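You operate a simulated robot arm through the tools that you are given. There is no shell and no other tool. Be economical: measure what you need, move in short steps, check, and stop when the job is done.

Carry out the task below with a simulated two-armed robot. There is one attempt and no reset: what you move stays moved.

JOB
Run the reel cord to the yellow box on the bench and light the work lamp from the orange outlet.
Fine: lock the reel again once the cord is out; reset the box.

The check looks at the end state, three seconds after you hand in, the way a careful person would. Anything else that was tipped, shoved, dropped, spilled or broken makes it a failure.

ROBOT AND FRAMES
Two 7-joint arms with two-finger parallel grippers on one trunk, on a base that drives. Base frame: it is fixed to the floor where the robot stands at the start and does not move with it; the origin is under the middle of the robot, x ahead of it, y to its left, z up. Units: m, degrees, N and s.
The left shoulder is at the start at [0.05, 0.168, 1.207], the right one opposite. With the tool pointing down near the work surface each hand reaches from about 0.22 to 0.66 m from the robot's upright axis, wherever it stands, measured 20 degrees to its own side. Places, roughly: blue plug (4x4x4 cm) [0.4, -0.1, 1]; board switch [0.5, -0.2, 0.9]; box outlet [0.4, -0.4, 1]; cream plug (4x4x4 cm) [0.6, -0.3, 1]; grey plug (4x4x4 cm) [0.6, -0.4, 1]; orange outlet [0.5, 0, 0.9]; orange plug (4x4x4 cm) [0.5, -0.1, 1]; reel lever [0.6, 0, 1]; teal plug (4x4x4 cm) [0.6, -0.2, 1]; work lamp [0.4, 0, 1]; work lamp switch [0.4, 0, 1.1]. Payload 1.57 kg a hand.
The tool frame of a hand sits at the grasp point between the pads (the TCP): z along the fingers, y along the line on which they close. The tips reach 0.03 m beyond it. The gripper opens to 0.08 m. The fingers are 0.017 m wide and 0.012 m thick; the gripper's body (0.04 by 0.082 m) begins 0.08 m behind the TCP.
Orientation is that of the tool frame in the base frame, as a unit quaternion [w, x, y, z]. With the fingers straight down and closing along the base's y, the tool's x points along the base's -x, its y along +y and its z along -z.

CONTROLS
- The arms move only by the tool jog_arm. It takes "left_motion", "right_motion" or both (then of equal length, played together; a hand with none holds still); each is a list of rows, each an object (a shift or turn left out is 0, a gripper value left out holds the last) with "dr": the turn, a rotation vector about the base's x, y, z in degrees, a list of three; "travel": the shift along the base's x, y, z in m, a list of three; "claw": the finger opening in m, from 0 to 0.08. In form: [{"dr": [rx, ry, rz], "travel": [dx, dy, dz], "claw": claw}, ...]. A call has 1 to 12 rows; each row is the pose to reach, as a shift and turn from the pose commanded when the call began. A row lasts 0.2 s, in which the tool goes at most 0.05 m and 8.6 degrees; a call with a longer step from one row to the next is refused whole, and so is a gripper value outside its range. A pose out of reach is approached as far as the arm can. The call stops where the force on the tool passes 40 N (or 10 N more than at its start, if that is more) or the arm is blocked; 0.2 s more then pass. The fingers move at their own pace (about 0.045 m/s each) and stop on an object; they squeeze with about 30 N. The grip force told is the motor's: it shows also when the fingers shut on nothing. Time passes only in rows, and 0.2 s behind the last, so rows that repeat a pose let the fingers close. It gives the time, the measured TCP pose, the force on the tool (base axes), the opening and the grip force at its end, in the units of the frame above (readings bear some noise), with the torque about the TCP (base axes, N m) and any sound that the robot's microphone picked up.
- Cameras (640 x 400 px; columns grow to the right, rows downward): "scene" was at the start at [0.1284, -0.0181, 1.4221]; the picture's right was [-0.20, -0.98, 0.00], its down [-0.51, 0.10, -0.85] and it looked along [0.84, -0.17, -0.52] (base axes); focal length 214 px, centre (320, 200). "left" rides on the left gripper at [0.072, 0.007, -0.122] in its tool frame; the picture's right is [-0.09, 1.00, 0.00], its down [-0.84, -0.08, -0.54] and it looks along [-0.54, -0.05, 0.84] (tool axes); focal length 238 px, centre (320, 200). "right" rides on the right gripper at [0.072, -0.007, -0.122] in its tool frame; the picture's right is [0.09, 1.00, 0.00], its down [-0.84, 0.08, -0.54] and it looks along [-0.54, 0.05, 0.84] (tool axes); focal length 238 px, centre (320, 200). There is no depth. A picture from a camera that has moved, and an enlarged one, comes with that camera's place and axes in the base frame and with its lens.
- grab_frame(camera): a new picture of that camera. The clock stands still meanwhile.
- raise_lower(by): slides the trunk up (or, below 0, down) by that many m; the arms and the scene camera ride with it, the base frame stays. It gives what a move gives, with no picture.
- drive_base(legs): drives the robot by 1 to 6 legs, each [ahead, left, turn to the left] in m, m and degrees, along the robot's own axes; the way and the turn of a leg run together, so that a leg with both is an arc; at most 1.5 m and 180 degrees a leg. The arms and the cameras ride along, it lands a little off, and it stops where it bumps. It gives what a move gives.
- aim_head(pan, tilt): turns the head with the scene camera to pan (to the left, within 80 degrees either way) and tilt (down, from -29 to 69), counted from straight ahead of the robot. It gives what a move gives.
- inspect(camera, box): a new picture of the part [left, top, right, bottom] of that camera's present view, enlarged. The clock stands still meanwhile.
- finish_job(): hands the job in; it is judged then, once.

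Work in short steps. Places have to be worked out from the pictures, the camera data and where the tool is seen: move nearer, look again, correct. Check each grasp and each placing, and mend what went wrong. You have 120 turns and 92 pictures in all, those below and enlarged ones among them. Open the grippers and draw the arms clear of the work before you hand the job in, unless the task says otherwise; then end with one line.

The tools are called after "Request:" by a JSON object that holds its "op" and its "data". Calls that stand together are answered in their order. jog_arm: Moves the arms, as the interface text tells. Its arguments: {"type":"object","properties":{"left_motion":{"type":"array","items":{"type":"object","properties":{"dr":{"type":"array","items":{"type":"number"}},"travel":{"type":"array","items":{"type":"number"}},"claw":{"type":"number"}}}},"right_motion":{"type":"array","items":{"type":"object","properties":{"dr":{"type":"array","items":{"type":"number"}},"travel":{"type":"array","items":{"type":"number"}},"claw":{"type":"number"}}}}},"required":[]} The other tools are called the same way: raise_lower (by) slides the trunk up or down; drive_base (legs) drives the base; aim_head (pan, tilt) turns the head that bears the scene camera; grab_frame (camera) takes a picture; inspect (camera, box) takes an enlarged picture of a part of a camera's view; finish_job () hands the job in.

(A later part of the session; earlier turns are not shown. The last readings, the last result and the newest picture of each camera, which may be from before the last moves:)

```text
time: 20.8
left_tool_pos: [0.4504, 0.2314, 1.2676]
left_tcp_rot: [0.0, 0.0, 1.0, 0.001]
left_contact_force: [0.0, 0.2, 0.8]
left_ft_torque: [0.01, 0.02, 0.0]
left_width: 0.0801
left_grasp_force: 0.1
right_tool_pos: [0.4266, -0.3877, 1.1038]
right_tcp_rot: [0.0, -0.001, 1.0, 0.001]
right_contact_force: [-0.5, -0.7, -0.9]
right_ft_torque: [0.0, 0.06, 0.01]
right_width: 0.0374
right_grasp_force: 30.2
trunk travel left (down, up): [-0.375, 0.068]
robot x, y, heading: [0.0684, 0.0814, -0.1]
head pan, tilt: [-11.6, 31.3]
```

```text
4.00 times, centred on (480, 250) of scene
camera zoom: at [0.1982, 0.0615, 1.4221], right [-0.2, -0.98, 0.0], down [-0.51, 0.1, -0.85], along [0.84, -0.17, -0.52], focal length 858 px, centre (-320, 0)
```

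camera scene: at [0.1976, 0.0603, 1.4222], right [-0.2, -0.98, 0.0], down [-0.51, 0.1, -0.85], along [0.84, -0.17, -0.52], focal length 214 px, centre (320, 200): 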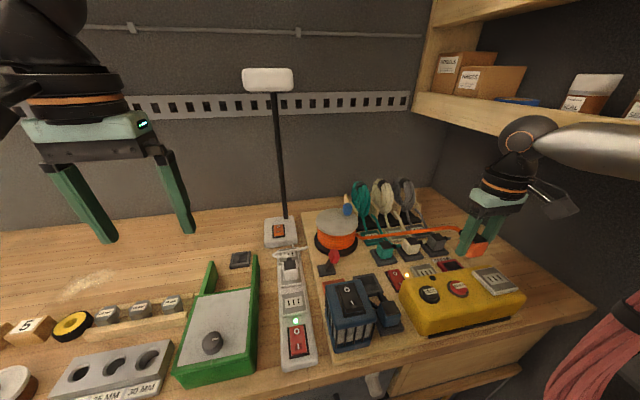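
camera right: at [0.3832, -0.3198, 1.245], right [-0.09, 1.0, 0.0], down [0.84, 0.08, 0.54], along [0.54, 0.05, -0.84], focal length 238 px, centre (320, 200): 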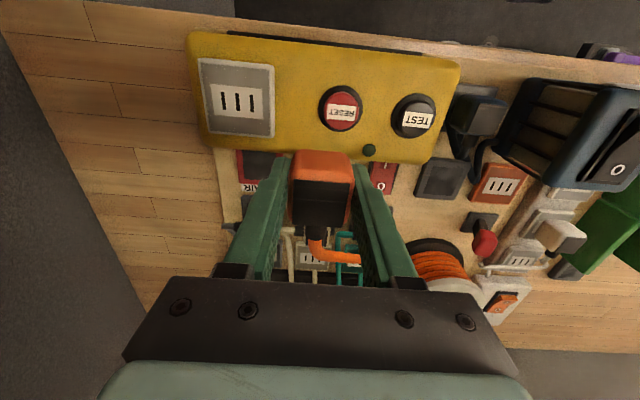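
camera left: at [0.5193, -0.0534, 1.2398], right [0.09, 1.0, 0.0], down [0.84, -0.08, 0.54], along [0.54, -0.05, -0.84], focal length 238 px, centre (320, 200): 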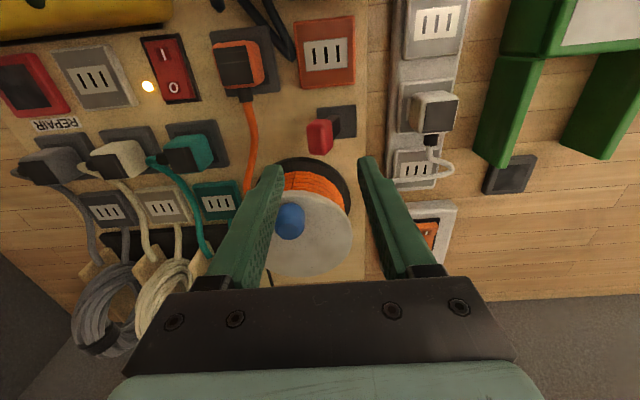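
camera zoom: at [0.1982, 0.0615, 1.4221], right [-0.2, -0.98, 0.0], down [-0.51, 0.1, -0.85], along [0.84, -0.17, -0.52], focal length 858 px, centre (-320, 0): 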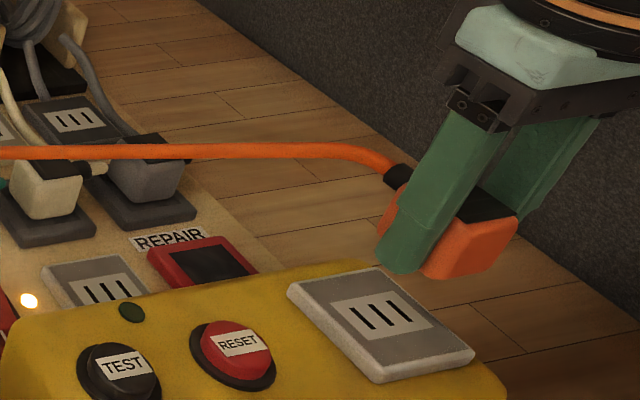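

Aligned in y; x needs +2 mm. I'll descend slowly until seated.

Request:
{"op": "jog_arm", "data": {"right_motion": [{"travel": [0.0022, -0.0005, -0.02]}, {"travel": [0.0022, -0.0005, -0.035]}, {"travel": [0.0022, -0.0005, -0.045]}, {"travel": [0.0022, -0.0005, -0.052]}, {"travel": [0.0022, -0.0005, -0.058]}, {"travel": [0.0022, -0.0005, -0.063]}]}}

Request:
{"op": "inspect", "data": {"camera": "scene", "box": [400, 200, 560, 300]}}

```text
time: 22.2
left_tool_pos: [0.4482, 0.231, 1.2683]
left_tcp_rot: [0.001, 0.0, 1.0, 0.0]
left_contact_force: [0.3, -0.1, 0.4]
left_ft_torque: [0.01, -0.02, 0.0]
left_width: 0.0801
left_grasp_force: 0.1
right_tool_pos: [0.4307, -0.3882, 1.0528]
right_tcp_rot: [0.007, -0.001, 1.0, -0.003]
right_contact_force: [-9.6, 3.4, 17.3]
right_ft_torque: [0.52, 0.43, 0.24]
right_width: 0.0374
right_grasp_force: 30.0
trunk travel left (down, up): [-0.375, 0.068]
robot x, y, heading: [0.0685, 0.0788, -0.1]
head pan, tilt: [-11.6, 31.3]
stopped in row 6 (right hand): the force on the tool passed its limit at 45 N (the readings are from after the stop); the commanded pose is now the measured one
```

```text
4.00 times, centred on (480, 250) of scene
camera zoom: at [0.1956, 0.0626, 1.4224], right [-0.2, -0.98, 0.0], down [-0.51, 0.1, -0.86], along [0.84, -0.17, -0.52], focal length 858 px, centre (-320, 0)
```

zoom: 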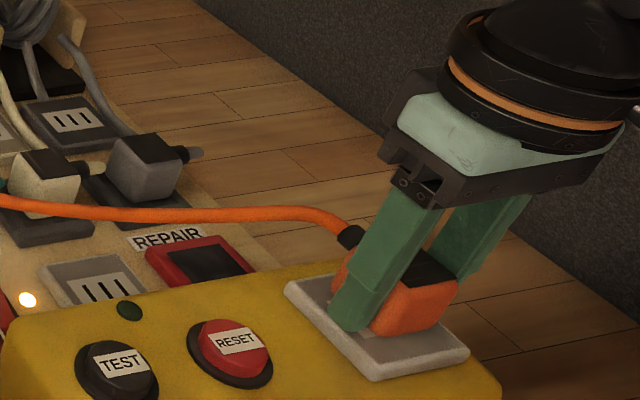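

It touched at TCP z 1.053 without a snap, so it may be slightly off the slots. Viewing from the hand camera.

Request:
{"op": "inspect", "data": {"camera": "right", "box": [240, 90, 400, 190]}}

```text
4.00 times, centred on (320, 140) of right
camera zoom: at [0.3558, -0.3941, 1.1733], right [-0.09, 1.0, -0.01], down [0.83, 0.08, 0.55], along [0.55, 0.05, -0.83], focal length 953 px, centre (320, 440)
```

zoom: 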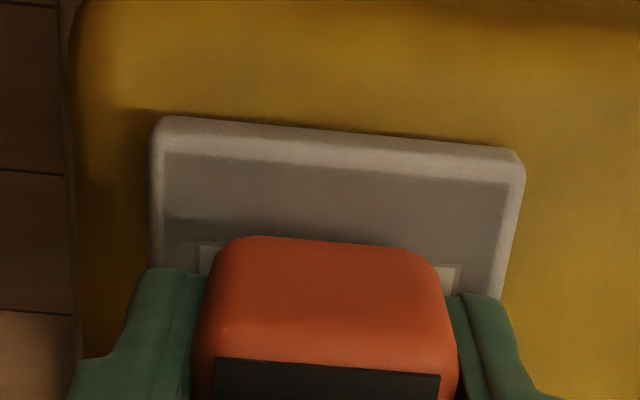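

The plug looks about 3 to 4 mm too far back (+x) relative to the socket label. I'll lift slightly, shift forward toward me, and press again.

Request:
{"op": "jog_arm", "data": {"right_motion": [{"travel": [0, 0, 0.008]}, {"travel": [-0.004, 0, 0.008]}, {"travel": [-0.004, 0, 0.003]}, {"travel": [-0.004, 0, -0.002]}, {"travel": [-0.004, 0, -0.006]}, {"travel": [-0.004, 0, -0.01]}]}}

```text
time: 23.4
left_tool_pos: [0.4489, 0.2314, 1.2677]
left_tcp_rot: [0.001, -0.001, 1.0, 0.0]
left_contact_force: [-0.1, -0.2, 0.0]
left_ft_torque: [0.02, 0.05, 0.0]
left_width: 0.08
left_grasp_force: 0.0
right_tool_pos: [0.4281, -0.391, 1.053]
right_tcp_rot: [0.014, 0.0, 1.0, -0.005]
right_contact_force: [-9.7, 2.8, 16.5]
right_ft_torque: [0.58, 0.42, 0.2]
right_width: 0.0375
right_grasp_force: 30.3
trunk travel left (down, up): [-0.375, 0.068]
robot x, y, heading: [0.0657, 0.0834, 0.1]
head pan, tilt: [-11.6, 31.3]
stopped in row 6 (right hand): the force on the tool passed its limit at 46 N (the readings are from after the stop); the commanded pose is now the measured one
```

Still no snap. Checking how the plug sits.

Request:
{"op": "inspect", "data": {"camera": "scene", "box": [450, 230, 530, 280]}}

Request:
{"op": "inspect", "data": {"camera": "right", "box": [240, 90, 400, 190]}}

```text
8.00 times, centred on (490, 255) of scene
camera zoom: at [0.1956, 0.0623, 1.4223], right [-0.2, -0.98, 0.0], down [-0.51, 0.1, -0.86], along [0.84, -0.17, -0.52], focal length 1716 px, centre (-1040, -240)
```

zoom: 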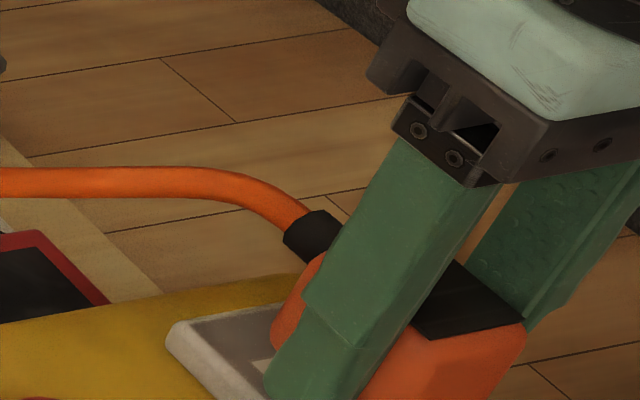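

```text
4.00 times, centred on (320, 140) of right
camera zoom: at [0.3527, -0.395, 1.1726], right [-0.09, 1.0, -0.01], down [0.82, 0.09, 0.56], along [0.56, 0.04, -0.83], focal length 953 px, centre (320, 440)
```

zoom: 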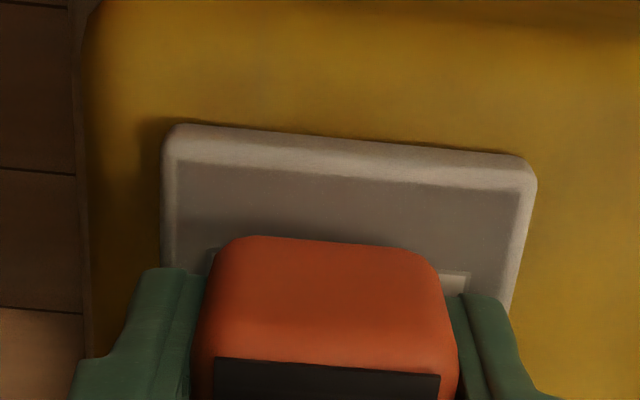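

The hand crept to y -0.391 and tilted 1.6° after the stop. I'll lift, correct the tilt and position to (0.428, -0.388), and press again.

Request:
{"op": "jog_arm", "data": {"right_motion": [{"travel": [0, 0, 0.01]}, {"travel": [0.0, 0.003, 0.012], "dr": [0.6, 1.6, 0]}, {"travel": [0.0, 0.003, 0.012], "dr": [0.6, 1.6, 0]}]}}

Request:
{"op": "inspect", "data": {"camera": "right", "box": [240, 90, 400, 190]}}

```text
time: 24.2
left_tool_pos: [0.4508, 0.2301, 1.267]
left_tcp_rot: [0.001, 0.001, 1.0, 0.0]
left_contact_force: [0.2, 0.5, 0.9]
left_ft_torque: [0.02, -0.01, 0.02]
left_width: 0.08
left_grasp_force: 0.0
right_tool_pos: [0.4309, -0.3897, 1.0626]
right_tcp_rot: [-0.001, 0.001, 1.0, 0.0]
right_contact_force: [-0.1, 1.3, -1.4]
right_ft_torque: [-0.02, 0.0, 0.01]
right_width: 0.0374
right_grasp_force: 29.8
trunk travel left (down, up): [-0.375, 0.068]
robot x, y, heading: [0.068, 0.0791, -0.1]
head pan, tilt: [-11.6, 31.3]
```

```text
4.00 times, centred on (320, 140) of right
camera zoom: at [0.3584, -0.3953, 1.184], right [-0.09, 1.0, 0.0], down [0.84, 0.08, 0.54], along [0.54, 0.05, -0.84], focal length 953 px, centre (320, 440)
```

zoom: 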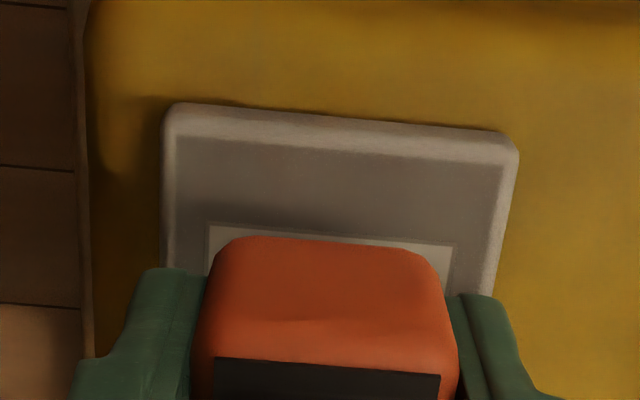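

I need a cleaner measurement of the outlet, so I'll back the plug off sideways (+y) and zoom in.

Request:
{"op": "jog_arm", "data": {"right_motion": [{"travel": [0, 0, 0.04]}, {"travel": [0.01, 0.03, 0.05]}, {"travel": [0.03, 0.07, 0.05]}]}}

Request:
{"op": "inspect", "data": {"camera": "right", "box": [170, 40, 330, 140]}}

Request:
{"op": "inspect", "data": {"camera": "scene", "box": [440, 240, 560, 315]}}

```text
time: 25.0
left_tool_pos: [0.4496, 0.2314, 1.2679]
left_tcp_rot: [0.0, 0.0, 1.0, 0.0]
left_contact_force: [0.3, -0.3, 0.3]
left_ft_torque: [0.01, 0.01, -0.01]
left_width: 0.0802
left_grasp_force: 0.0
right_tool_pos: [0.4624, -0.3166, 1.1128]
right_tcp_rot: [-0.001, 0.0, 1.0, -0.001]
right_contact_force: [0.4, 0.0, -1.5]
right_ft_torque: [-0.03, 0.03, 0.0]
right_width: 0.0371
right_grasp_force: 30.1
trunk travel left (down, up): [-0.375, 0.068]
robot x, y, heading: [0.0676, 0.0784, -0.1]
head pan, tilt: [-11.6, 31.3]
```

```text
4.00 times, centred on (250, 90) of right
camera zoom: at [0.3897, -0.3227, 1.2344], right [-0.09, 1.0, 0.0], down [0.84, 0.08, 0.54], along [0.54, 0.05, -0.84], focal length 953 px, centre (600, 640)
```

zoom: 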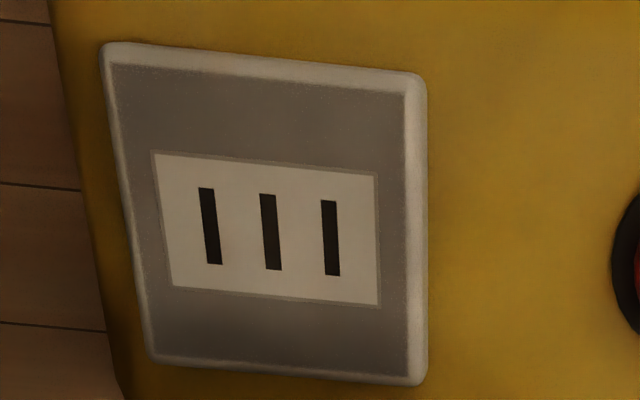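

```text
5.33 times, centred on (500, 278) of scene
camera zoom: at [0.1985, 0.0618, 1.422], right [-0.2, -0.98, 0.0], down [-0.51, 0.1, -0.85], along [0.84, -0.17, -0.52], focal length 1144 px, centre (-640, -213)
```

zoom: 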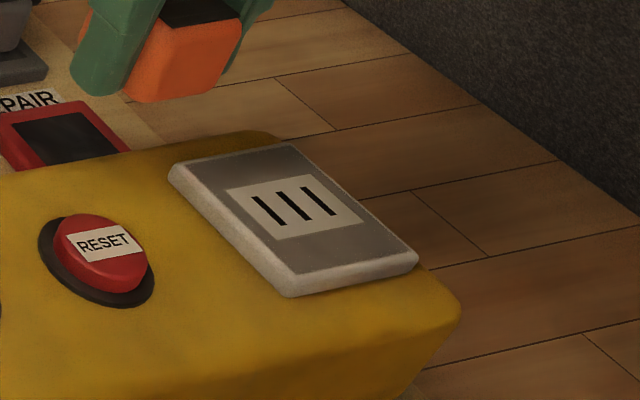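

The outlet centre refines to (0.431, -0.389, 1.021). The first position was nearly right, so I'll approach again with the correct pose and press in finer, slower steps.

Request:
{"op": "jog_arm", "data": {"right_motion": [{"travel": [-0.015, -0.036, 0.0]}, {"travel": [-0.0305, -0.072, -0.01]}, {"travel": [-0.0305, -0.072, -0.03]}, {"travel": [-0.0305, -0.072, -0.045]}, {"travel": [-0.0305, -0.072, -0.052]}, {"travel": [-0.0305, -0.072, -0.055]}]}}

Request:
{"op": "jog_arm", "data": {"right_motion": [{"travel": [0, 0, -0.0015]}, {"travel": [0, 0, -0.003]}, {"travel": [0, 0, -0.0045]}, {"travel": [0, 0, -0.006]}, {"travel": [0, 0, -0.007]}, {"travel": [0, 0, -0.008]}, {"travel": [0, 0, -0.009]}, {"travel": [0, 0, -0.01]}]}}

```text
time: 26.4
left_tool_pos: [0.4501, 0.2307, 1.2668]
left_tcp_rot: [0.0, 0.0, 1.0, 0.0]
left_contact_force: [0.8, 0.7, 0.2]
left_ft_torque: [-0.01, 0.01, -0.01]
left_width: 0.0802
left_grasp_force: 0.1
right_tool_pos: [0.4293, -0.3889, 1.0554]
right_tcp_rot: [-0.001, 0.0, 1.0, 0.0]
right_contact_force: [0.3, 0.1, -1.0]
right_ft_torque: [0.0, -0.01, -0.02]
right_width: 0.0373
right_grasp_force: 29.4
trunk travel left (down, up): [-0.375, 0.068]
robot x, y, heading: [0.071, 0.0801, 0.2]
head pan, tilt: [-11.6, 31.3]
```

```text
time: 28.3
left_tool_pos: [0.4473, 0.2317, 1.2681]
left_tcp_rot: [0.001, 0.0, 1.0, 0.001]
left_contact_force: [0.9, 1.3, -0.5]
left_ft_torque: [0.0, 0.01, 0.0]
left_width: 0.08
left_grasp_force: 0.1
right_tool_pos: [0.4304, -0.3903, 1.0529]
right_tcp_rot: [0.005, -0.001, 1.0, -0.002]
right_contact_force: [-9.4, 1.8, 15.2]
right_ft_torque: [0.48, 0.38, 0.17]
right_width: 0.0377
right_grasp_force: 30.1
trunk travel left (down, up): [-0.375, 0.068]
robot x, y, heading: [0.0698, 0.0758, -0.1]
head pan, tilt: [-11.6, 31.3]
stopped in row 8 (right hand): the force on the tool passed its limit at 41 N (the readings are from after the stop); the commanded pose is now the measured one
```

The torque shows the +y fingertip, not the plug, is bearing on the socket plate, because I gripped too low. I'll slacken the grip just enough to cage the plug, rise 12 mm, regrip higher and then press.

Request:
{"op": "jog_arm", "data": {"right_motion": [{"claw": 0.046, "travel": [0, 0.001, 0.0]}, {"claw": 0.046, "travel": [0, 0.001, 0.0]}, {"claw": 0.046, "travel": [0, 0.001, 0.006], "dr": [0.2, 0.6, 0]}, {"claw": 0.046, "travel": [0, 0.001, 0.012], "dr": [0.2, 0.6, 0]}, {"claw": 0.046, "travel": [0, 0.001, 0.012], "dr": [0.2, 0.6, 0]}]}}

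Request:
{"op": "inspect", "data": {"camera": "right", "box": [240, 90, 400, 190]}}

```text
time: 29.5
left_tool_pos: [0.4497, 0.2307, 1.267]
left_tcp_rot: [0.0, 0.001, 1.0, 0.0]
left_contact_force: [0.7, -0.2, 0.3]
left_ft_torque: [0.03, -0.02, -0.04]
left_width: 0.0801
left_grasp_force: 0.0
right_tool_pos: [0.432, -0.3894, 1.06]
right_tcp_rot: [-0.002, -0.001, 1.0, 0.0]
right_contact_force: [-1.0, -0.3, -0.4]
right_ft_torque: [-0.01, -0.01, -0.01]
right_width: 0.0457
right_grasp_force: 0.0
trunk travel left (down, up): [-0.375, 0.068]
robot x, y, heading: [0.0682, 0.0766, 0.3]
head pan, tilt: [-11.6, 31.3]
```

```text
4.00 times, centred on (320, 140) of right
camera zoom: at [0.3598, -0.3964, 1.1838], right [-0.09, 1.0, 0.0], down [0.84, 0.08, 0.54], along [0.54, 0.05, -0.84], focal length 953 px, centre (320, 440)
```

zoom: 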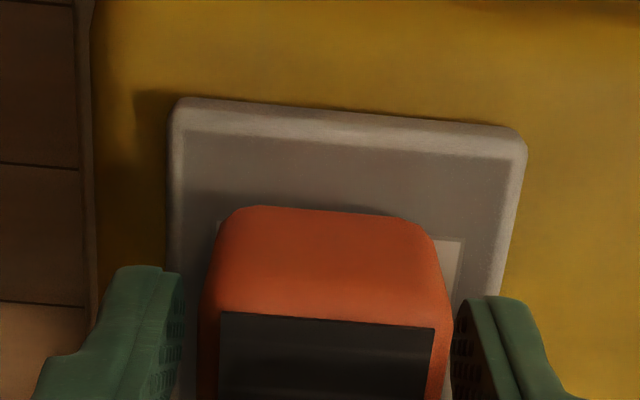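

Plug is standing on the plate and caged. Regrip here (higher), then press down in fine steps.

Request:
{"op": "jog_arm", "data": {"right_motion": [{"travel": [0, 0, 0.003], "claw": 0.03}, {"travel": [0, 0, 0.003], "claw": 0.03}, {"travel": [0, 0, 0.003], "claw": 0.03}, {"travel": [-0.001, 0, 0.001]}, {"travel": [-0.001, 0, -0.001]}, {"travel": [-0.001, 0, -0.003]}, {"travel": [-0.001, 0, -0.005]}, {"travel": [-0.001, 0, -0.007]}, {"travel": [-0.001, 0, -0.009]}]}}

```text
time: 31.5
left_tool_pos: [0.4477, 0.2329, 1.2685]
left_tcp_rot: [0.001, 0.0, 1.0, -0.002]
left_contact_force: [0.5, 0.6, 0.9]
left_ft_torque: [0.0, -0.02, -0.02]
left_width: 0.0799
left_grasp_force: 0.0
right_tool_pos: [0.4312, -0.3873, 1.0586]
right_tcp_rot: [0.005, -0.001, 1.0, -0.003]
right_contact_force: [-1.8, 3.1, 39.0]
right_ft_torque: [0.0, 0.4, 0.04]
right_width: 0.0375
right_grasp_force: 29.6
trunk travel left (down, up): [-0.375, 0.068]
robot x, y, heading: [0.0723, 0.0808, -0.3]
head pan, tilt: [-11.6, 31.3]
heard: snap
```

Snap, and the plug is seated. Release, rise and check.

Request:
{"op": "jog_arm", "data": {"right_motion": [{"claw": 0.062}, {"claw": 0.062}, {"claw": 0.062, "travel": [0, 0, 0.01]}, {"travel": [0, 0, 0.05]}, {"travel": [0, 0, 0.09]}]}}

Request:
{"op": "grab_frame", "data": {"camera": "right"}}

Request:
{"op": "grab_frame", "data": {"camera": "scene"}}

```text
time: 32.7
left_tool_pos: [0.4507, 0.2317, 1.2679]
left_tcp_rot: [0.001, 0.001, 1.0, 0.0]
left_contact_force: [0.1, 0.5, -0.2]
left_ft_torque: [0.0, 0.01, 0.01]
left_width: 0.0799
left_grasp_force: 0.0
right_tool_pos: [0.4312, -0.3881, 1.1426]
right_tcp_rot: [-0.002, 0.0, 1.0, -0.001]
right_contact_force: [0.1, -0.1, 0.2]
right_ft_torque: [-0.04, 0.0, -0.03]
right_width: 0.062
right_grasp_force: 0.2
trunk travel left (down, up): [-0.375, 0.068]
robot x, y, heading: [0.0694, 0.0783, 0.0]
head pan, tilt: [-11.6, 31.3]
```

```text
49 pictures are left
camera right: at [0.359, -0.3937, 1.2654], right [-0.09, 1.0, 0.0], down [0.84, 0.08, 0.54], along [0.54, 0.05, -0.84], focal length 238 px, centre (320, 200)
```

right: 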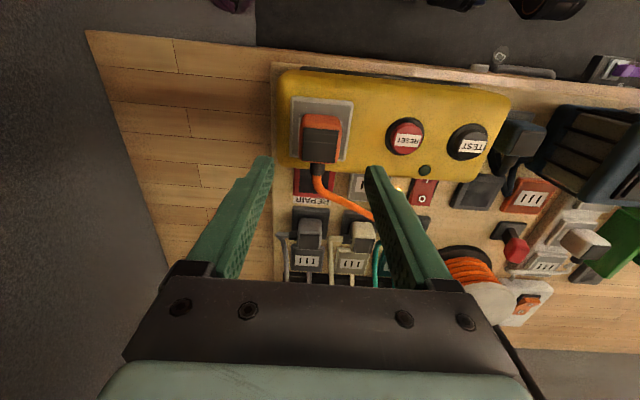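

```text
48 pictures are left
camera scene: at [0.1975, 0.0615, 1.4221], right [-0.2, -0.98, 0.0], down [-0.51, 0.1, -0.85], along [0.84, -0.17, -0.52], focal length 214 px, centre (320, 200)
```

scene: 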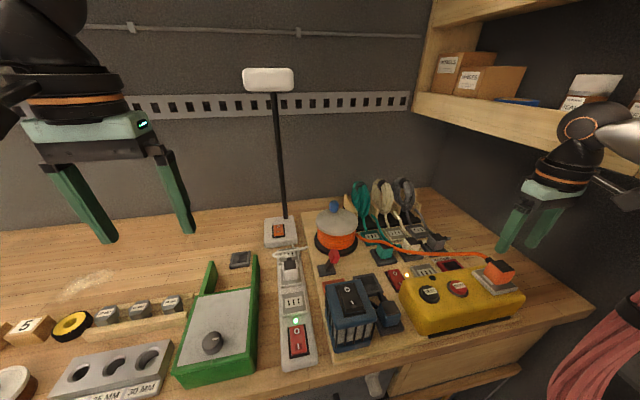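

The orange plug is seated in the box and the cord runs freely. With the right hand nearby I'll line up closed fingers over RESET at about (0.431, -0.296) and look.

Request:
{"op": "jog_arm", "data": {"right_motion": [{"claw": 0.0, "travel": [0, 0.04, 0]}, {"claw": 0.0, "travel": [0, 0.08, 0]}, {"claw": 0.0, "travel": [0, 0.092, -0.02]}, {"claw": 0.0, "travel": [0, 0.092, -0.05]}, {"claw": 0.0, "travel": [0, 0.092, -0.06]}]}}

Request:
{"op": "inspect", "data": {"camera": "right", "box": [220, 75, 420, 200]}}

Request:
{"op": "inspect", "data": {"camera": "scene", "box": [400, 230, 520, 305]}}

```text
time: 33.9
left_tool_pos: [0.4505, 0.2306, 1.2661]
left_tcp_rot: [0.0, -0.001, 1.0, 0.0]
left_contact_force: [-0.3, 0.5, 0.0]
left_ft_torque: [-0.03, 0.03, -0.01]
left_width: 0.08
left_grasp_force: 0.1
right_tool_pos: [0.4322, -0.2974, 1.0828]
right_tcp_rot: [-0.001, 0.0, 1.0, -0.001]
right_contact_force: [0.3, -0.1, 0.6]
right_ft_torque: [0.0, 0.0, -0.04]
right_width: 0.0002
right_grasp_force: 21.6
trunk travel left (down, up): [-0.375, 0.068]
robot x, y, heading: [0.0664, 0.078, 0.1]
head pan, tilt: [-11.6, 31.3]
```

```text
3.20 times, centred on (320, 138) of right
camera zoom: at [0.3607, -0.3037, 1.205], right [-0.09, 1.0, 0.0], down [0.84, 0.08, 0.54], along [0.54, 0.05, -0.84], focal length 763 px, centre (320, 400)
```

zoom: 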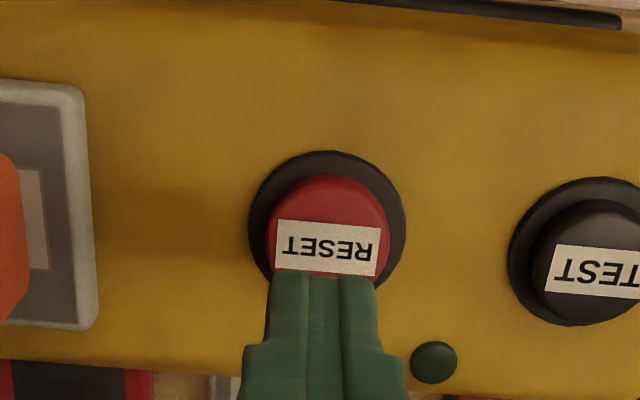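

```text
5.33 times, centred on (460, 268) of scene
camera zoom: at [0.1978, 0.0607, 1.4221], right [-0.2, -0.98, 0.0], down [-0.51, 0.1, -0.85], along [0.84, -0.17, -0.52], focal length 1144 px, centre (-427, -160)
```

zoom: 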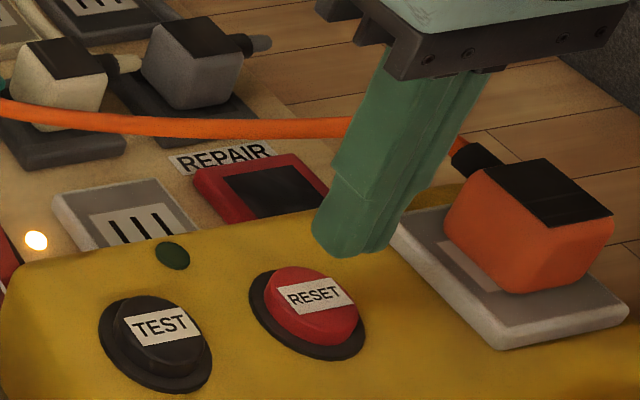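

Button centre ≈ (0.427, -0.2965). I'll press it in fine steps and then rise.

Request:
{"op": "jog_arm", "data": {"right_motion": [{"travel": [-0.005, 0.001, -0.01]}, {"travel": [-0.005, 0.001, -0.02]}, {"travel": [-0.005, 0.001, -0.026]}, {"travel": [-0.005, 0.001, -0.029]}, {"travel": [-0.005, 0.001, -0.032]}, {"travel": [-0.005, 0.001, -0.035]}, {"travel": [-0.005, 0.001, -0.038]}]}}

Request:
{"op": "inspect", "data": {"camera": "scene", "box": [400, 230, 520, 305]}}

```text
time: 35.5
left_tool_pos: [0.449, 0.2315, 1.2679]
left_tcp_rot: [0.0, 0.0, 1.0, 0.0]
left_contact_force: [-0.5, -0.4, -0.7]
left_ft_torque: [-0.04, 0.0, -0.02]
left_width: 0.0801
left_grasp_force: 0.1
right_tool_pos: [0.4257, -0.2973, 1.0468]
right_tcp_rot: [-0.001, 0.0, 1.0, 0.0]
right_contact_force: [2.1, 0.0, 10.1]
right_ft_torque: [0.04, -0.05, 0.02]
right_width: 0.0
right_grasp_force: 21.5
trunk travel left (down, up): [-0.375, 0.068]
robot x, y, heading: [0.0711, 0.081, -0.2]
head pan, tilt: [-11.6, 31.3]
heard: click
```

```text
5.33 times, centred on (460, 268) of scene
camera zoom: at [0.1973, 0.0615, 1.4224], right [-0.2, -0.98, 0.0], down [-0.51, 0.1, -0.85], along [0.84, -0.17, -0.52], focal length 1144 px, centre (-427, -160)
```

zoom: 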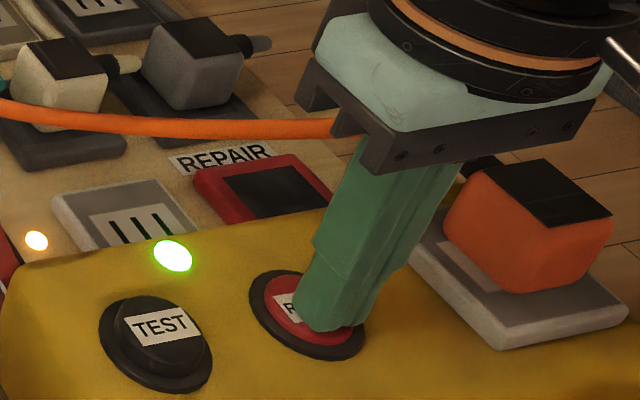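

Click, and the box LED is green. I'll raise the right hand; then shift the base a further 9 cm left so the right arm can do the lever, the blue plug and the switch.

Request:
{"op": "jog_arm", "data": {"right_motion": [{"travel": [0, 0, 0.04]}, {"travel": [0, 0.0, 0.085]}, {"travel": [0, 0.0, 0.125], "claw": 0.05}]}}

Request:
{"op": "drive_base", "data": {"legs": [[0, 0.09, 0]]}}

Request:
{"op": "grab_frame", "data": {"camera": "right"}}

```text
time: 36.3
left_tool_pos: [0.4502, 0.2314, 1.2682]
left_tcp_rot: [0.0, 0.0, 1.0, 0.0]
left_contact_force: [1.2, 0.4, 0.4]
left_ft_torque: [0.01, -0.03, 0.04]
left_width: 0.0798
left_grasp_force: 0.0
right_tool_pos: [0.4264, -0.2969, 1.1704]
right_tcp_rot: [-0.002, -0.001, 1.0, -0.001]
right_contact_force: [0.1, -0.4, 0.5]
right_ft_torque: [-0.03, 0.02, 0.0]
right_width: 0.0321
right_grasp_force: 0.0
trunk travel left (down, up): [-0.375, 0.068]
robot x, y, heading: [0.0725, 0.0771, -0.1]
head pan, tilt: [-11.6, 31.3]
```

```text
time: 37.8
left_tool_pos: [0.4497, 0.3241, 1.2668]
left_tcp_rot: [-0.001, 0.001, 1.0, -0.001]
left_contact_force: [0.1, 0.2, 0.4]
left_ft_torque: [-0.03, 0.02, -0.02]
left_width: 0.08
left_grasp_force: 0.1
right_tool_pos: [0.4267, -0.2046, 1.1709]
right_tcp_rot: [-0.002, -0.001, 1.0, -0.001]
right_contact_force: [-1.2, 0.8, 1.1]
right_ft_torque: [-0.03, 0.01, -0.01]
right_width: 0.0502
right_grasp_force: 0.0
trunk travel left (down, up): [-0.375, 0.068]
robot x, y, heading: [0.0682, 0.1708, 0.4]
head pan, tilt: [-11.6, 31.3]
```

```text
44 pictures are left
camera right: at [0.3543, -0.2103, 1.2926], right [-0.09, 1.0, 0.0], down [0.84, 0.08, 0.54], along [0.54, 0.05, -0.84], focal length 238 px, centre (320, 200)
```

right: 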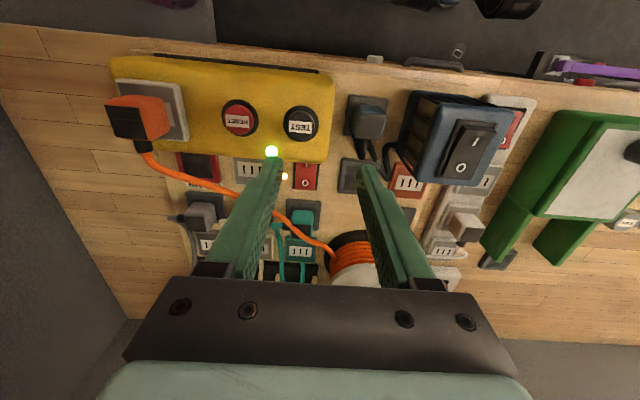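

Now moving the right hand over the lever knob (about 0.589, -0.058).

Request:
{"op": "jog_arm", "data": {"right_motion": [{"travel": [0.03, 0.03, 0]}, {"travel": [0.06, 0.06, 0]}, {"travel": [0.09, 0.09, 0]}, {"travel": [0.12, 0.12, 0]}, {"travel": [0.15, 0.14, -0.02]}, {"travel": [0.163, 0.147, -0.05]}, {"travel": [0.163, 0.147, -0.06]}]}}

Request:
{"op": "grab_frame", "data": {"camera": "right"}}

```text
time: 39.4
left_tool_pos: [0.4494, 0.3225, 1.2668]
left_tcp_rot: [0.0, 0.001, 1.0, 0.0]
left_contact_force: [-0.4, -0.4, -0.1]
left_ft_torque: [0.02, -0.02, 0.0]
left_width: 0.08
left_grasp_force: 0.0
right_tool_pos: [0.5895, -0.0571, 1.1081]
right_tcp_rot: [-0.003, -0.001, 1.0, -0.001]
right_contact_force: [-0.3, 0.5, 0.0]
right_ft_torque: [0.0, -0.02, -0.03]
right_width: 0.0502
right_grasp_force: 0.2
trunk travel left (down, up): [-0.375, 0.068]
robot x, y, heading: [0.0693, 0.1712, 0.3]
head pan, tilt: [-11.6, 31.3]
```

```text
43 pictures are left
camera right: at [0.5178, -0.0644, 1.2315], right [-0.09, 1.0, 0.0], down [0.84, 0.08, 0.54], along [0.54, 0.05, -0.84], focal length 238 px, centre (320, 200)
```

right: 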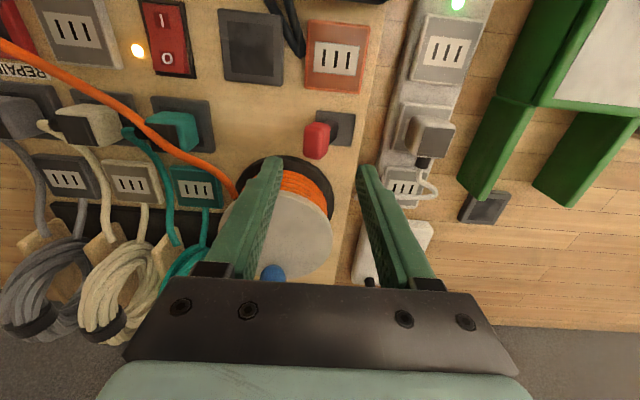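

Knob at ≈(0.592, -0.061). Descend, grip, then swing back toward +y.

Request:
{"op": "jog_arm", "data": {"right_motion": [{"travel": [0.001, -0.004, -0.04]}, {"travel": [0.001, -0.004, -0.08]}, {"travel": [0.001, -0.004, -0.081], "claw": 0.01}, {"travel": [0.001, -0.004, -0.081], "claw": 0.01}, {"travel": [0.001, -0.004, -0.081], "claw": 0.01}, {"travel": [0.001, 0.006, -0.078]}, {"travel": [0.001, 0.016, -0.076]}, {"travel": [0.001, 0.026, -0.077]}, {"travel": [0.001, 0.036, -0.079]}, {"travel": [0.001, 0.042, -0.081]}]}}

Request:
{"op": "inspect", "data": {"camera": "right", "box": [220, 80, 420, 205]}}

```text
time: 41.6
left_tool_pos: [0.4484, 0.3231, 1.2673]
left_tcp_rot: [0.0, 0.0, 1.0, -0.001]
left_contact_force: [0.2, 0.0, 0.2]
left_ft_torque: [0.07, -0.01, 0.01]
left_width: 0.08
left_grasp_force: 0.0
right_tool_pos: [0.5671, -0.028, 1.0315]
right_tcp_rot: [-0.007, -0.002, 1.0, -0.001]
right_contact_force: [0.5, 0.4, 0.3]
right_ft_torque: [-0.04, -0.01, 0.03]
right_width: 0.01
right_grasp_force: 0.1
right hand out of reach, approached as far as the arm can: row 7, 8, 9, 10
trunk travel left (down, up): [-0.375, 0.068]
robot x, y, heading: [0.0665, 0.172, -0.1]
head pan, tilt: [-11.6, 31.3]
```

```text
3.20 times, centred on (320, 142) of right
camera zoom: at [0.4977, -0.0342, 1.1555], right [-0.1, 1.0, 0.0], down [0.84, 0.08, 0.53], along [0.53, 0.05, -0.85], focal length 763 px, centre (320, 384)
```

zoom: 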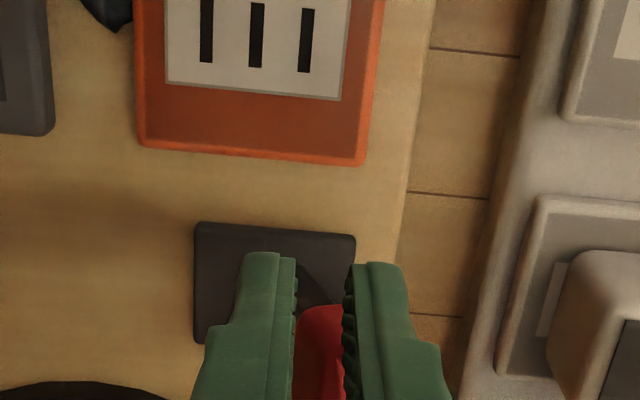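

The arm ran out of reach mid-swing and slipped off the knob. I open, lift and look at the lever.

Request:
{"op": "jog_arm", "data": {"right_motion": [{"claw": 0.04}, {"claw": 0.04}, {"travel": [-0.01, 0, 0.04]}, {"travel": [-0.01, 0, 0.08]}, {"travel": [-0.02, 0, 0.1]}]}}

Request:
{"op": "inspect", "data": {"camera": "right", "box": [220, 60, 420, 185]}}

```text
time: 42.8
left_tool_pos: [0.4489, 0.3233, 1.2678]
left_tcp_rot: [0.0, 0.0, 1.0, 0.0]
left_contact_force: [-0.3, -0.1, -0.5]
left_ft_torque: [-0.01, 0.04, 0.02]
left_width: 0.0799
left_grasp_force: 0.1
right_tool_pos: [0.5529, -0.0301, 1.1345]
right_tcp_rot: [-0.002, -0.002, 1.0, -0.001]
right_contact_force: [0.3, -0.2, -0.2]
right_ft_torque: [0.02, -0.03, -0.01]
right_width: 0.04
right_grasp_force: 0.0
trunk travel left (down, up): [-0.375, 0.068]
robot x, y, heading: [0.0667, 0.1734, 0.2]
head pan, tilt: [-11.6, 31.3]
```

```text
3.20 times, centred on (320, 122) of right
camera zoom: at [0.481, -0.0358, 1.2571], right [-0.09, 1.0, 0.0], down [0.84, 0.08, 0.54], along [0.54, 0.05, -0.84], focal length 763 px, centre (320, 448)
```

zoom: 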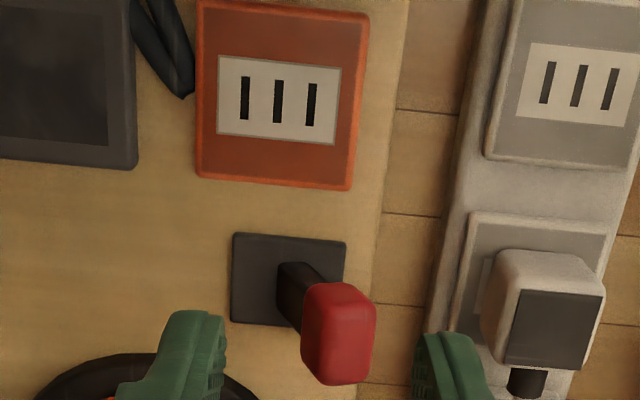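

The lever did swing back to +y (knob ≈ (0.588, -0.020), close to its original spot). I'll drive 4 cm closer and give it a confirming nudge with closed fingers.

Request:
{"op": "drive_base", "data": {"legs": [[0.04, 0, 0]]}}

Request:
{"op": "jog_arm", "data": {"right_motion": [{"claw": 0.0, "travel": [0.0, -0.02, 0]}, {"claw": 0.0, "travel": [0.0, -0.033, 0]}, {"claw": 0.0, "travel": [0.0, -0.033, -0.03]}, {"claw": 0.0, "travel": [0.0, -0.033, -0.06]}]}}

Request:
{"op": "inspect", "data": {"camera": "right", "box": [220, 60, 420, 185]}}

```text
time: 43.8
left_tool_pos: [0.4811, 0.3232, 1.2671]
left_tcp_rot: [-0.001, -0.001, 1.0, 0.0]
left_contact_force: [0.3, 0.7, -0.2]
left_ft_torque: [-0.02, -0.05, 0.04]
left_width: 0.0801
left_grasp_force: 0.0
right_tool_pos: [0.584, -0.0302, 1.1331]
right_tcp_rot: [-0.002, 0.0, 1.0, -0.001]
right_contact_force: [-0.2, 0.8, -0.4]
right_ft_torque: [-0.02, -0.02, 0.0]
right_width: 0.0399
right_grasp_force: 0.1
trunk travel left (down, up): [-0.375, 0.068]
robot x, y, heading: [0.099, 0.1682, 0.1]
head pan, tilt: [-11.6, 31.3]
stopped in leg 1: the robot was blocked; the commanded pose is now the measured one
```

```text
time: 44.8
left_tool_pos: [0.4813, 0.3225, 1.2657]
left_tcp_rot: [-0.002, -0.001, 1.0, 0.0]
left_contact_force: [0.3, 0.3, 0.6]
left_ft_torque: [0.03, -0.05, -0.01]
left_width: 0.0796
left_grasp_force: 0.0
right_tool_pos: [0.5876, -0.0624, 1.0736]
right_tcp_rot: [-0.002, 0.0, 1.0, 0.0]
right_contact_force: [-0.3, -0.1, 0.2]
right_ft_torque: [0.01, 0.01, -0.04]
right_width: 0.0
right_grasp_force: 20.9
trunk travel left (down, up): [-0.375, 0.068]
robot x, y, heading: [0.1006, 0.1736, 0.2]
head pan, tilt: [-11.6, 31.3]
```

```text
3.20 times, centred on (320, 122) of right
camera zoom: at [0.5148, -0.0677, 1.1966], right [-0.09, 1.0, 0.0], down [0.84, 0.08, 0.54], along [0.54, 0.05, -0.84], focal length 763 px, centre (320, 448)
```

zoom: 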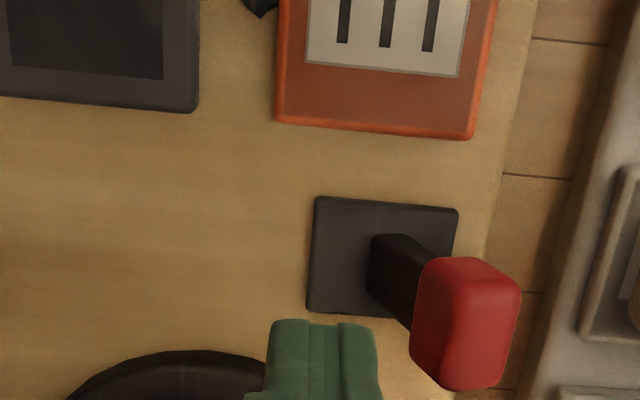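

Lever clearly leans +y. I'll do one gentle confirming push: descend beside it and push +y a little.

Request:
{"op": "jog_arm", "data": {"right_motion": [{"travel": [0.002, 0, -0.04]}, {"travel": [0.002, 0.01, -0.042]}, {"travel": [0.002, 0.016, -0.042]}, {"travel": [0.002, 0.02, -0.042]}, {"travel": [0.002, 0.023, -0.042]}, {"travel": [0.002, 0.026, -0.042]}, {"travel": [0.002, 0.028, -0.042]}]}}

```text
time: 46.4
left_tool_pos: [0.4819, 0.3225, 1.2649]
left_tcp_rot: [-0.001, -0.001, 1.0, 0.001]
left_contact_force: [-0.1, -0.3, -0.2]
left_ft_torque: [0.0, 0.0, 0.0]
left_width: 0.0798
left_grasp_force: 0.1
right_tool_pos: [0.5872, -0.0373, 1.0317]
right_tcp_rot: [-0.003, 0.0, 1.0, -0.001]
right_contact_force: [0.4, -3.1, 1.0]
right_ft_torque: [-0.08, -0.07, -0.01]
right_width: 0.0001
right_grasp_force: 21.4
trunk travel left (down, up): [-0.375, 0.068]
robot x, y, heading: [0.1035, 0.1715, -0.0]
head pan, tilt: [-11.6, 31.3]
```

Just touching (3 N). A few mm more to confirm it's against its stop.

Request:
{"op": "jog_arm", "data": {"right_motion": [{"travel": [0, 0.003, 0]}, {"travel": [0, 0.006, 0]}, {"travel": [0, 0.009, 0]}]}}

```text
time: 47.2
left_tool_pos: [0.4815, 0.3189, 1.2679]
left_tcp_rot: [-0.001, 0.0, 1.0, 0.003]
left_contact_force: [-0.7, 0.3, 0.7]
left_ft_torque: [0.01, -0.01, -0.04]
left_width: 0.0798
left_grasp_force: 0.2
right_tool_pos: [0.5872, -0.0335, 1.0309]
right_tcp_rot: [-0.001, 0.002, 1.0, -0.005]
right_contact_force: [2.9, -34.7, 14.6]
right_ft_torque: [-0.9, -0.06, -0.06]
right_width: 0.0
right_grasp_force: 21.2
trunk travel left (down, up): [-0.375, 0.068]
robot x, y, heading: [0.0987, 0.1704, 0.1]
head pan, tilt: [-11.6, 31.3]
```

The lever is hard against its stop, so the reel is locked. I lift away and go over the blue plug (about 0.435, -0.14) to measure clearance to the lamp.

Request:
{"op": "jog_arm", "data": {"right_motion": [{"travel": [0, -0.008, 0]}, {"travel": [0, -0.008, 0.045], "claw": 0.05}, {"travel": [0, -0.008, 0.09]}, {"travel": [-0.03, -0.03, 0.12]}, {"travel": [-0.06, -0.055, 0.13]}, {"travel": [-0.095, -0.08, 0.13]}, {"travel": [-0.13, -0.1, 0.125]}, {"travel": [-0.152, -0.107, 0.1]}]}}

Request:
{"op": "grab_frame", "data": {"camera": "right"}}

Request:
{"op": "inspect", "data": {"camera": "right", "box": [220, 60, 420, 185]}}

```text
time: 49.0
left_tool_pos: [0.4825, 0.3222, 1.2654]
left_tcp_rot: [-0.002, -0.001, 1.0, 0.001]
left_contact_force: [-0.4, 0.3, 0.7]
left_ft_torque: [-0.01, -0.03, 0.01]
left_width: 0.08
left_grasp_force: 0.1
right_tool_pos: [0.4348, -0.1326, 1.1302]
right_tcp_rot: [-0.003, 0.0, 1.0, 0.0]
right_contact_force: [0.1, -0.4, -0.1]
right_ft_torque: [-0.03, 0.04, 0.03]
right_width: 0.0502
right_grasp_force: 0.1
trunk travel left (down, up): [-0.375, 0.068]
robot x, y, heading: [0.1005, 0.1695, 0.4]
head pan, tilt: [-11.6, 31.3]
```

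```text
39 pictures are left
camera right: at [0.3638, -0.1393, 1.2527], right [-0.09, 1.0, 0.0], down [0.84, 0.08, 0.54], along [0.54, 0.05, -0.84], focal length 238 px, centre (320, 200)
```

right: 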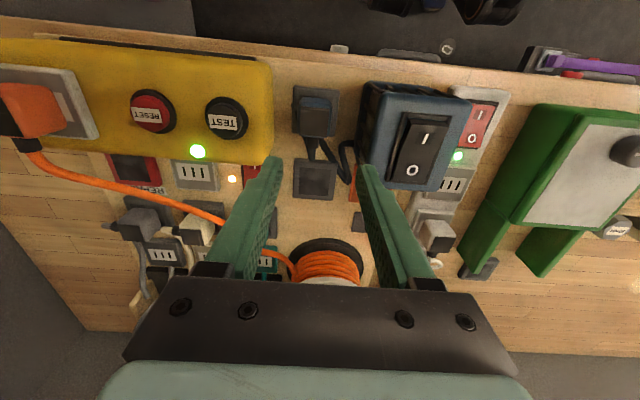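

```text
3.20 times, centred on (320, 122) of right
camera zoom: at [0.3638, -0.1393, 1.2527], right [-0.09, 1.0, 0.0], down [0.84, 0.08, 0.54], along [0.54, 0.05, -0.84], focal length 763 px, centre (320, 448)
```

zoom: 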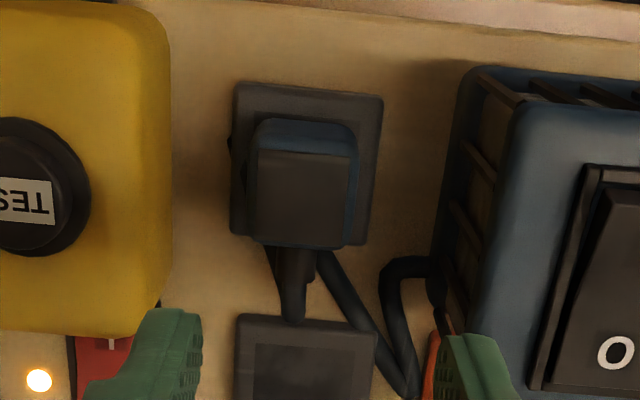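

Plug centre ≈ (0.432, -0.139); gaps are ~3 cm to the lamp and ~2.5 cm to the box. I'll descend with a 0.052 opening to z 0.99, gripping high this time.

Request:
{"op": "jog_arm", "data": {"right_motion": [{"travel": [-0.0028, -0.006, -0.03], "claw": 0.052}, {"travel": [-0.0028, -0.006, -0.06]}, {"travel": [-0.0028, -0.006, -0.09]}, {"travel": [-0.0028, -0.006, -0.1]}]}}

Request:
{"op": "inspect", "data": {"camera": "right", "box": [220, 80, 420, 205]}}

```text
time: 50.0
left_tool_pos: [0.4823, 0.3232, 1.2674]
left_tcp_rot: [-0.001, 0.0, 1.0, 0.002]
left_contact_force: [0.4, -0.4, 0.2]
left_ft_torque: [0.06, -0.01, 0.02]
left_width: 0.0801
left_grasp_force: 0.0
right_tool_pos: [0.4323, -0.139, 1.0306]
right_tcp_rot: [-0.002, 0.0, 1.0, -0.001]
right_contact_force: [0.7, 0.0, -0.1]
right_ft_torque: [0.02, -0.01, 0.0]
right_width: 0.0519
right_grasp_force: 0.1
trunk travel left (down, up): [-0.375, 0.068]
robot x, y, heading: [0.1021, 0.1715, -0.3]
head pan, tilt: [-11.6, 31.3]
```

```text
3.20 times, centred on (320, 142) of right
camera zoom: at [0.3608, -0.1451, 1.1533], right [-0.09, 1.0, 0.0], down [0.84, 0.08, 0.54], along [0.54, 0.05, -0.84], focal length 763 px, centre (320, 384)
```

zoom: 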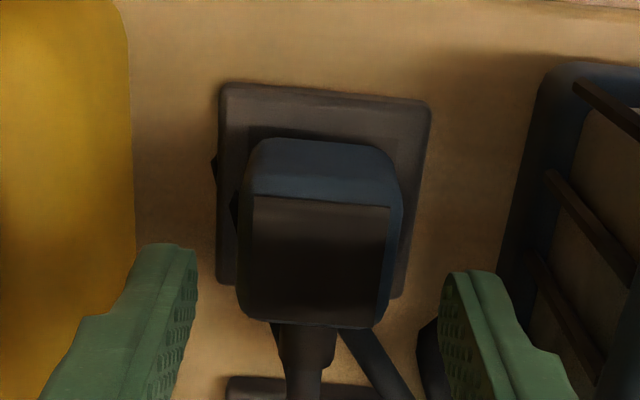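

Centred and clear on both sides. Descend and close.

Request:
{"op": "jog_arm", "data": {"right_motion": [{"travel": [0, 0, -0.02]}, {"travel": [0, 0, -0.035]}, {"travel": [0, 0, -0.04]}, {"travel": [0, 0, -0.04], "claw": 0.03}, {"travel": [0, 0, -0.04], "claw": 0.03}, {"travel": [0, 0, -0.04], "claw": 0.03}]}}

```text
time: 51.4
left_tool_pos: [0.4832, 0.3229, 1.2664]
left_tcp_rot: [-0.002, 0.0, 1.0, 0.001]
left_contact_force: [-0.7, -0.3, -0.1]
left_ft_torque: [0.0, -0.03, 0.03]
left_width: 0.0801
left_grasp_force: 0.2
right_tool_pos: [0.4314, -0.1395, 0.9918]
right_tcp_rot: [-0.002, 0.0, 1.0, -0.001]
right_contact_force: [0.3, 0.3, -0.6]
right_ft_torque: [-0.01, 0.02, 0.02]
right_width: 0.037
right_grasp_force: 30.2
trunk travel left (down, up): [-0.375, 0.068]
robot x, y, heading: [0.1033, 0.1718, 0.2]
head pan, tilt: [-11.6, 31.3]
heard: snap
```

Gripped (0.037). Lift straight up and check the cord.

Request:
{"op": "jog_arm", "data": {"right_motion": [{"travel": [0, 0, 0.02]}, {"travel": [0, 0, 0.045]}, {"travel": [0, 0, 0.075]}, {"travel": [0, 0, 0.1]}]}}

Request:
{"op": "grab_frame", "data": {"camera": "right"}}

Request:
{"op": "inspect", "data": {"camera": "scene", "box": [290, 210, 450, 310]}}

```text
time: 52.4
left_tool_pos: [0.4808, 0.3234, 1.2663]
left_tcp_rot: [-0.002, -0.001, 1.0, 0.0]
left_contact_force: [0.6, 0.5, -0.1]
left_ft_torque: [0.01, -0.03, 0.0]
left_width: 0.0798
left_grasp_force: 0.2
right_tool_pos: [0.4321, -0.1391, 1.092]
right_tcp_rot: [-0.002, 0.0, 1.0, -0.001]
right_contact_force: [1.0, 0.1, -0.2]
right_ft_torque: [-0.04, 0.01, 0.02]
right_width: 0.0373
right_grasp_force: 29.9
trunk travel left (down, up): [-0.375, 0.068]
robot x, y, heading: [0.0985, 0.1745, 0.2]
head pan, tilt: [-11.6, 31.3]
```

```text
36 pictures are left
camera right: at [0.3605, -0.1448, 1.2148], right [-0.09, 1.0, 0.0], down [0.84, 0.08, 0.54], along [0.54, 0.05, -0.84], focal length 238 px, centre (320, 200)
```

right: 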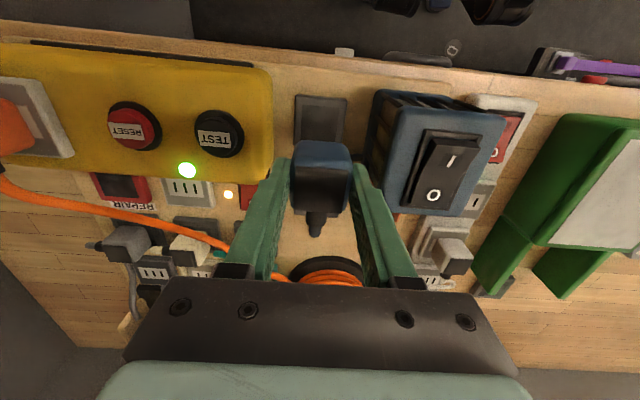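

```text
4.00 times, centred on (370, 260) of scene
camera zoom: at [0.2292, 0.1532, 1.4221], right [-0.2, -0.98, 0.0], down [-0.51, 0.1, -0.85], along [0.84, -0.17, -0.52], focal length 858 px, centre (120, -40)
```

zoom: 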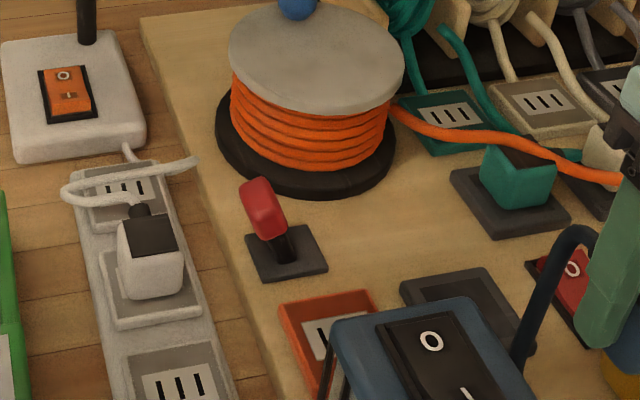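

Plug is in hand and the lever clearly leans to its locked side. Now I route behind the lamp (x first, then y) to above the orange outlet at (0.527, -0.048).

Request:
{"op": "jog_arm", "data": {"right_motion": [{"travel": [0.03, 0, 0.015]}, {"travel": [0.065, 0.0, 0.02]}, {"travel": [0.095, 0.01, 0.02]}, {"travel": [0.095, 0.045, 0.02]}]}}

Request:
{"op": "inspect", "data": {"camera": "right", "box": [260, 60, 460, 185]}}

Request:
{"op": "inspect", "data": {"camera": "scene", "box": [290, 210, 450, 310]}}

```text
time: 53.4
left_tool_pos: [0.4824, 0.3236, 1.2661]
left_tcp_rot: [-0.002, -0.002, 1.0, 0.001]
left_contact_force: [-0.3, 0.8, 0.0]
left_ft_torque: [0.0, 0.02, 0.03]
left_width: 0.0801
left_grasp_force: 0.1
right_tool_pos: [0.5297, -0.0949, 1.1117]
right_tcp_rot: [-0.002, 0.0, 1.0, -0.001]
right_contact_force: [-0.6, -0.9, -0.9]
right_ft_torque: [-0.02, 0.01, 0.0]
right_width: 0.037
right_grasp_force: 29.4
trunk travel left (down, up): [-0.375, 0.068]
robot x, y, heading: [0.1029, 0.1741, 0.2]
head pan, tilt: [-11.6, 31.3]
```

```text
3.20 times, centred on (360, 122) of right
camera zoom: at [0.4573, -0.1005, 1.2326], right [-0.09, 1.0, 0.0], down [0.84, 0.08, 0.54], along [0.54, 0.05, -0.84], focal length 763 px, centre (192, 448)
```

zoom: 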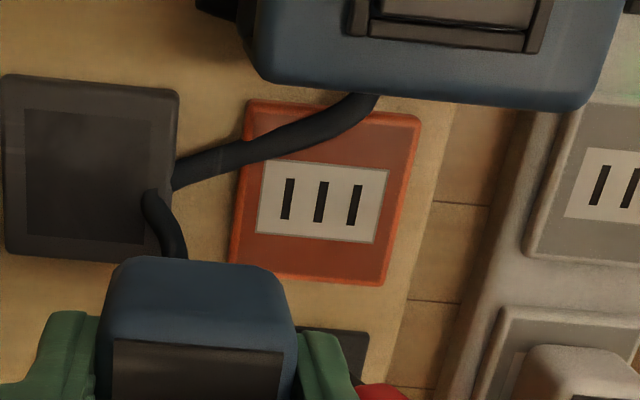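

```text
4.00 times, centred on (370, 260) of scene
camera zoom: at [0.2294, 0.1538, 1.4221], right [-0.2, -0.98, 0.0], down [-0.51, 0.1, -0.85], along [0.84, -0.17, -0.52], focal length 858 px, centre (120, -40)
```

zoom: 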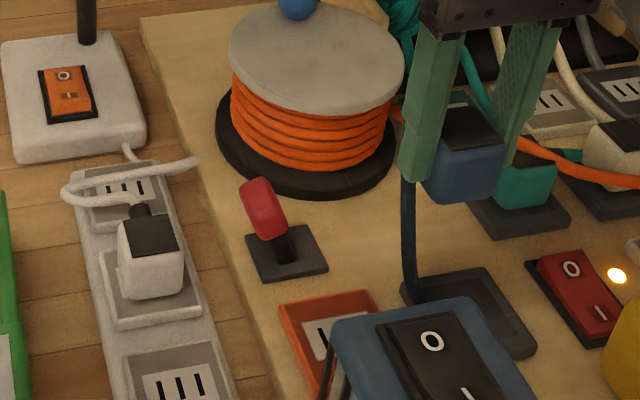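

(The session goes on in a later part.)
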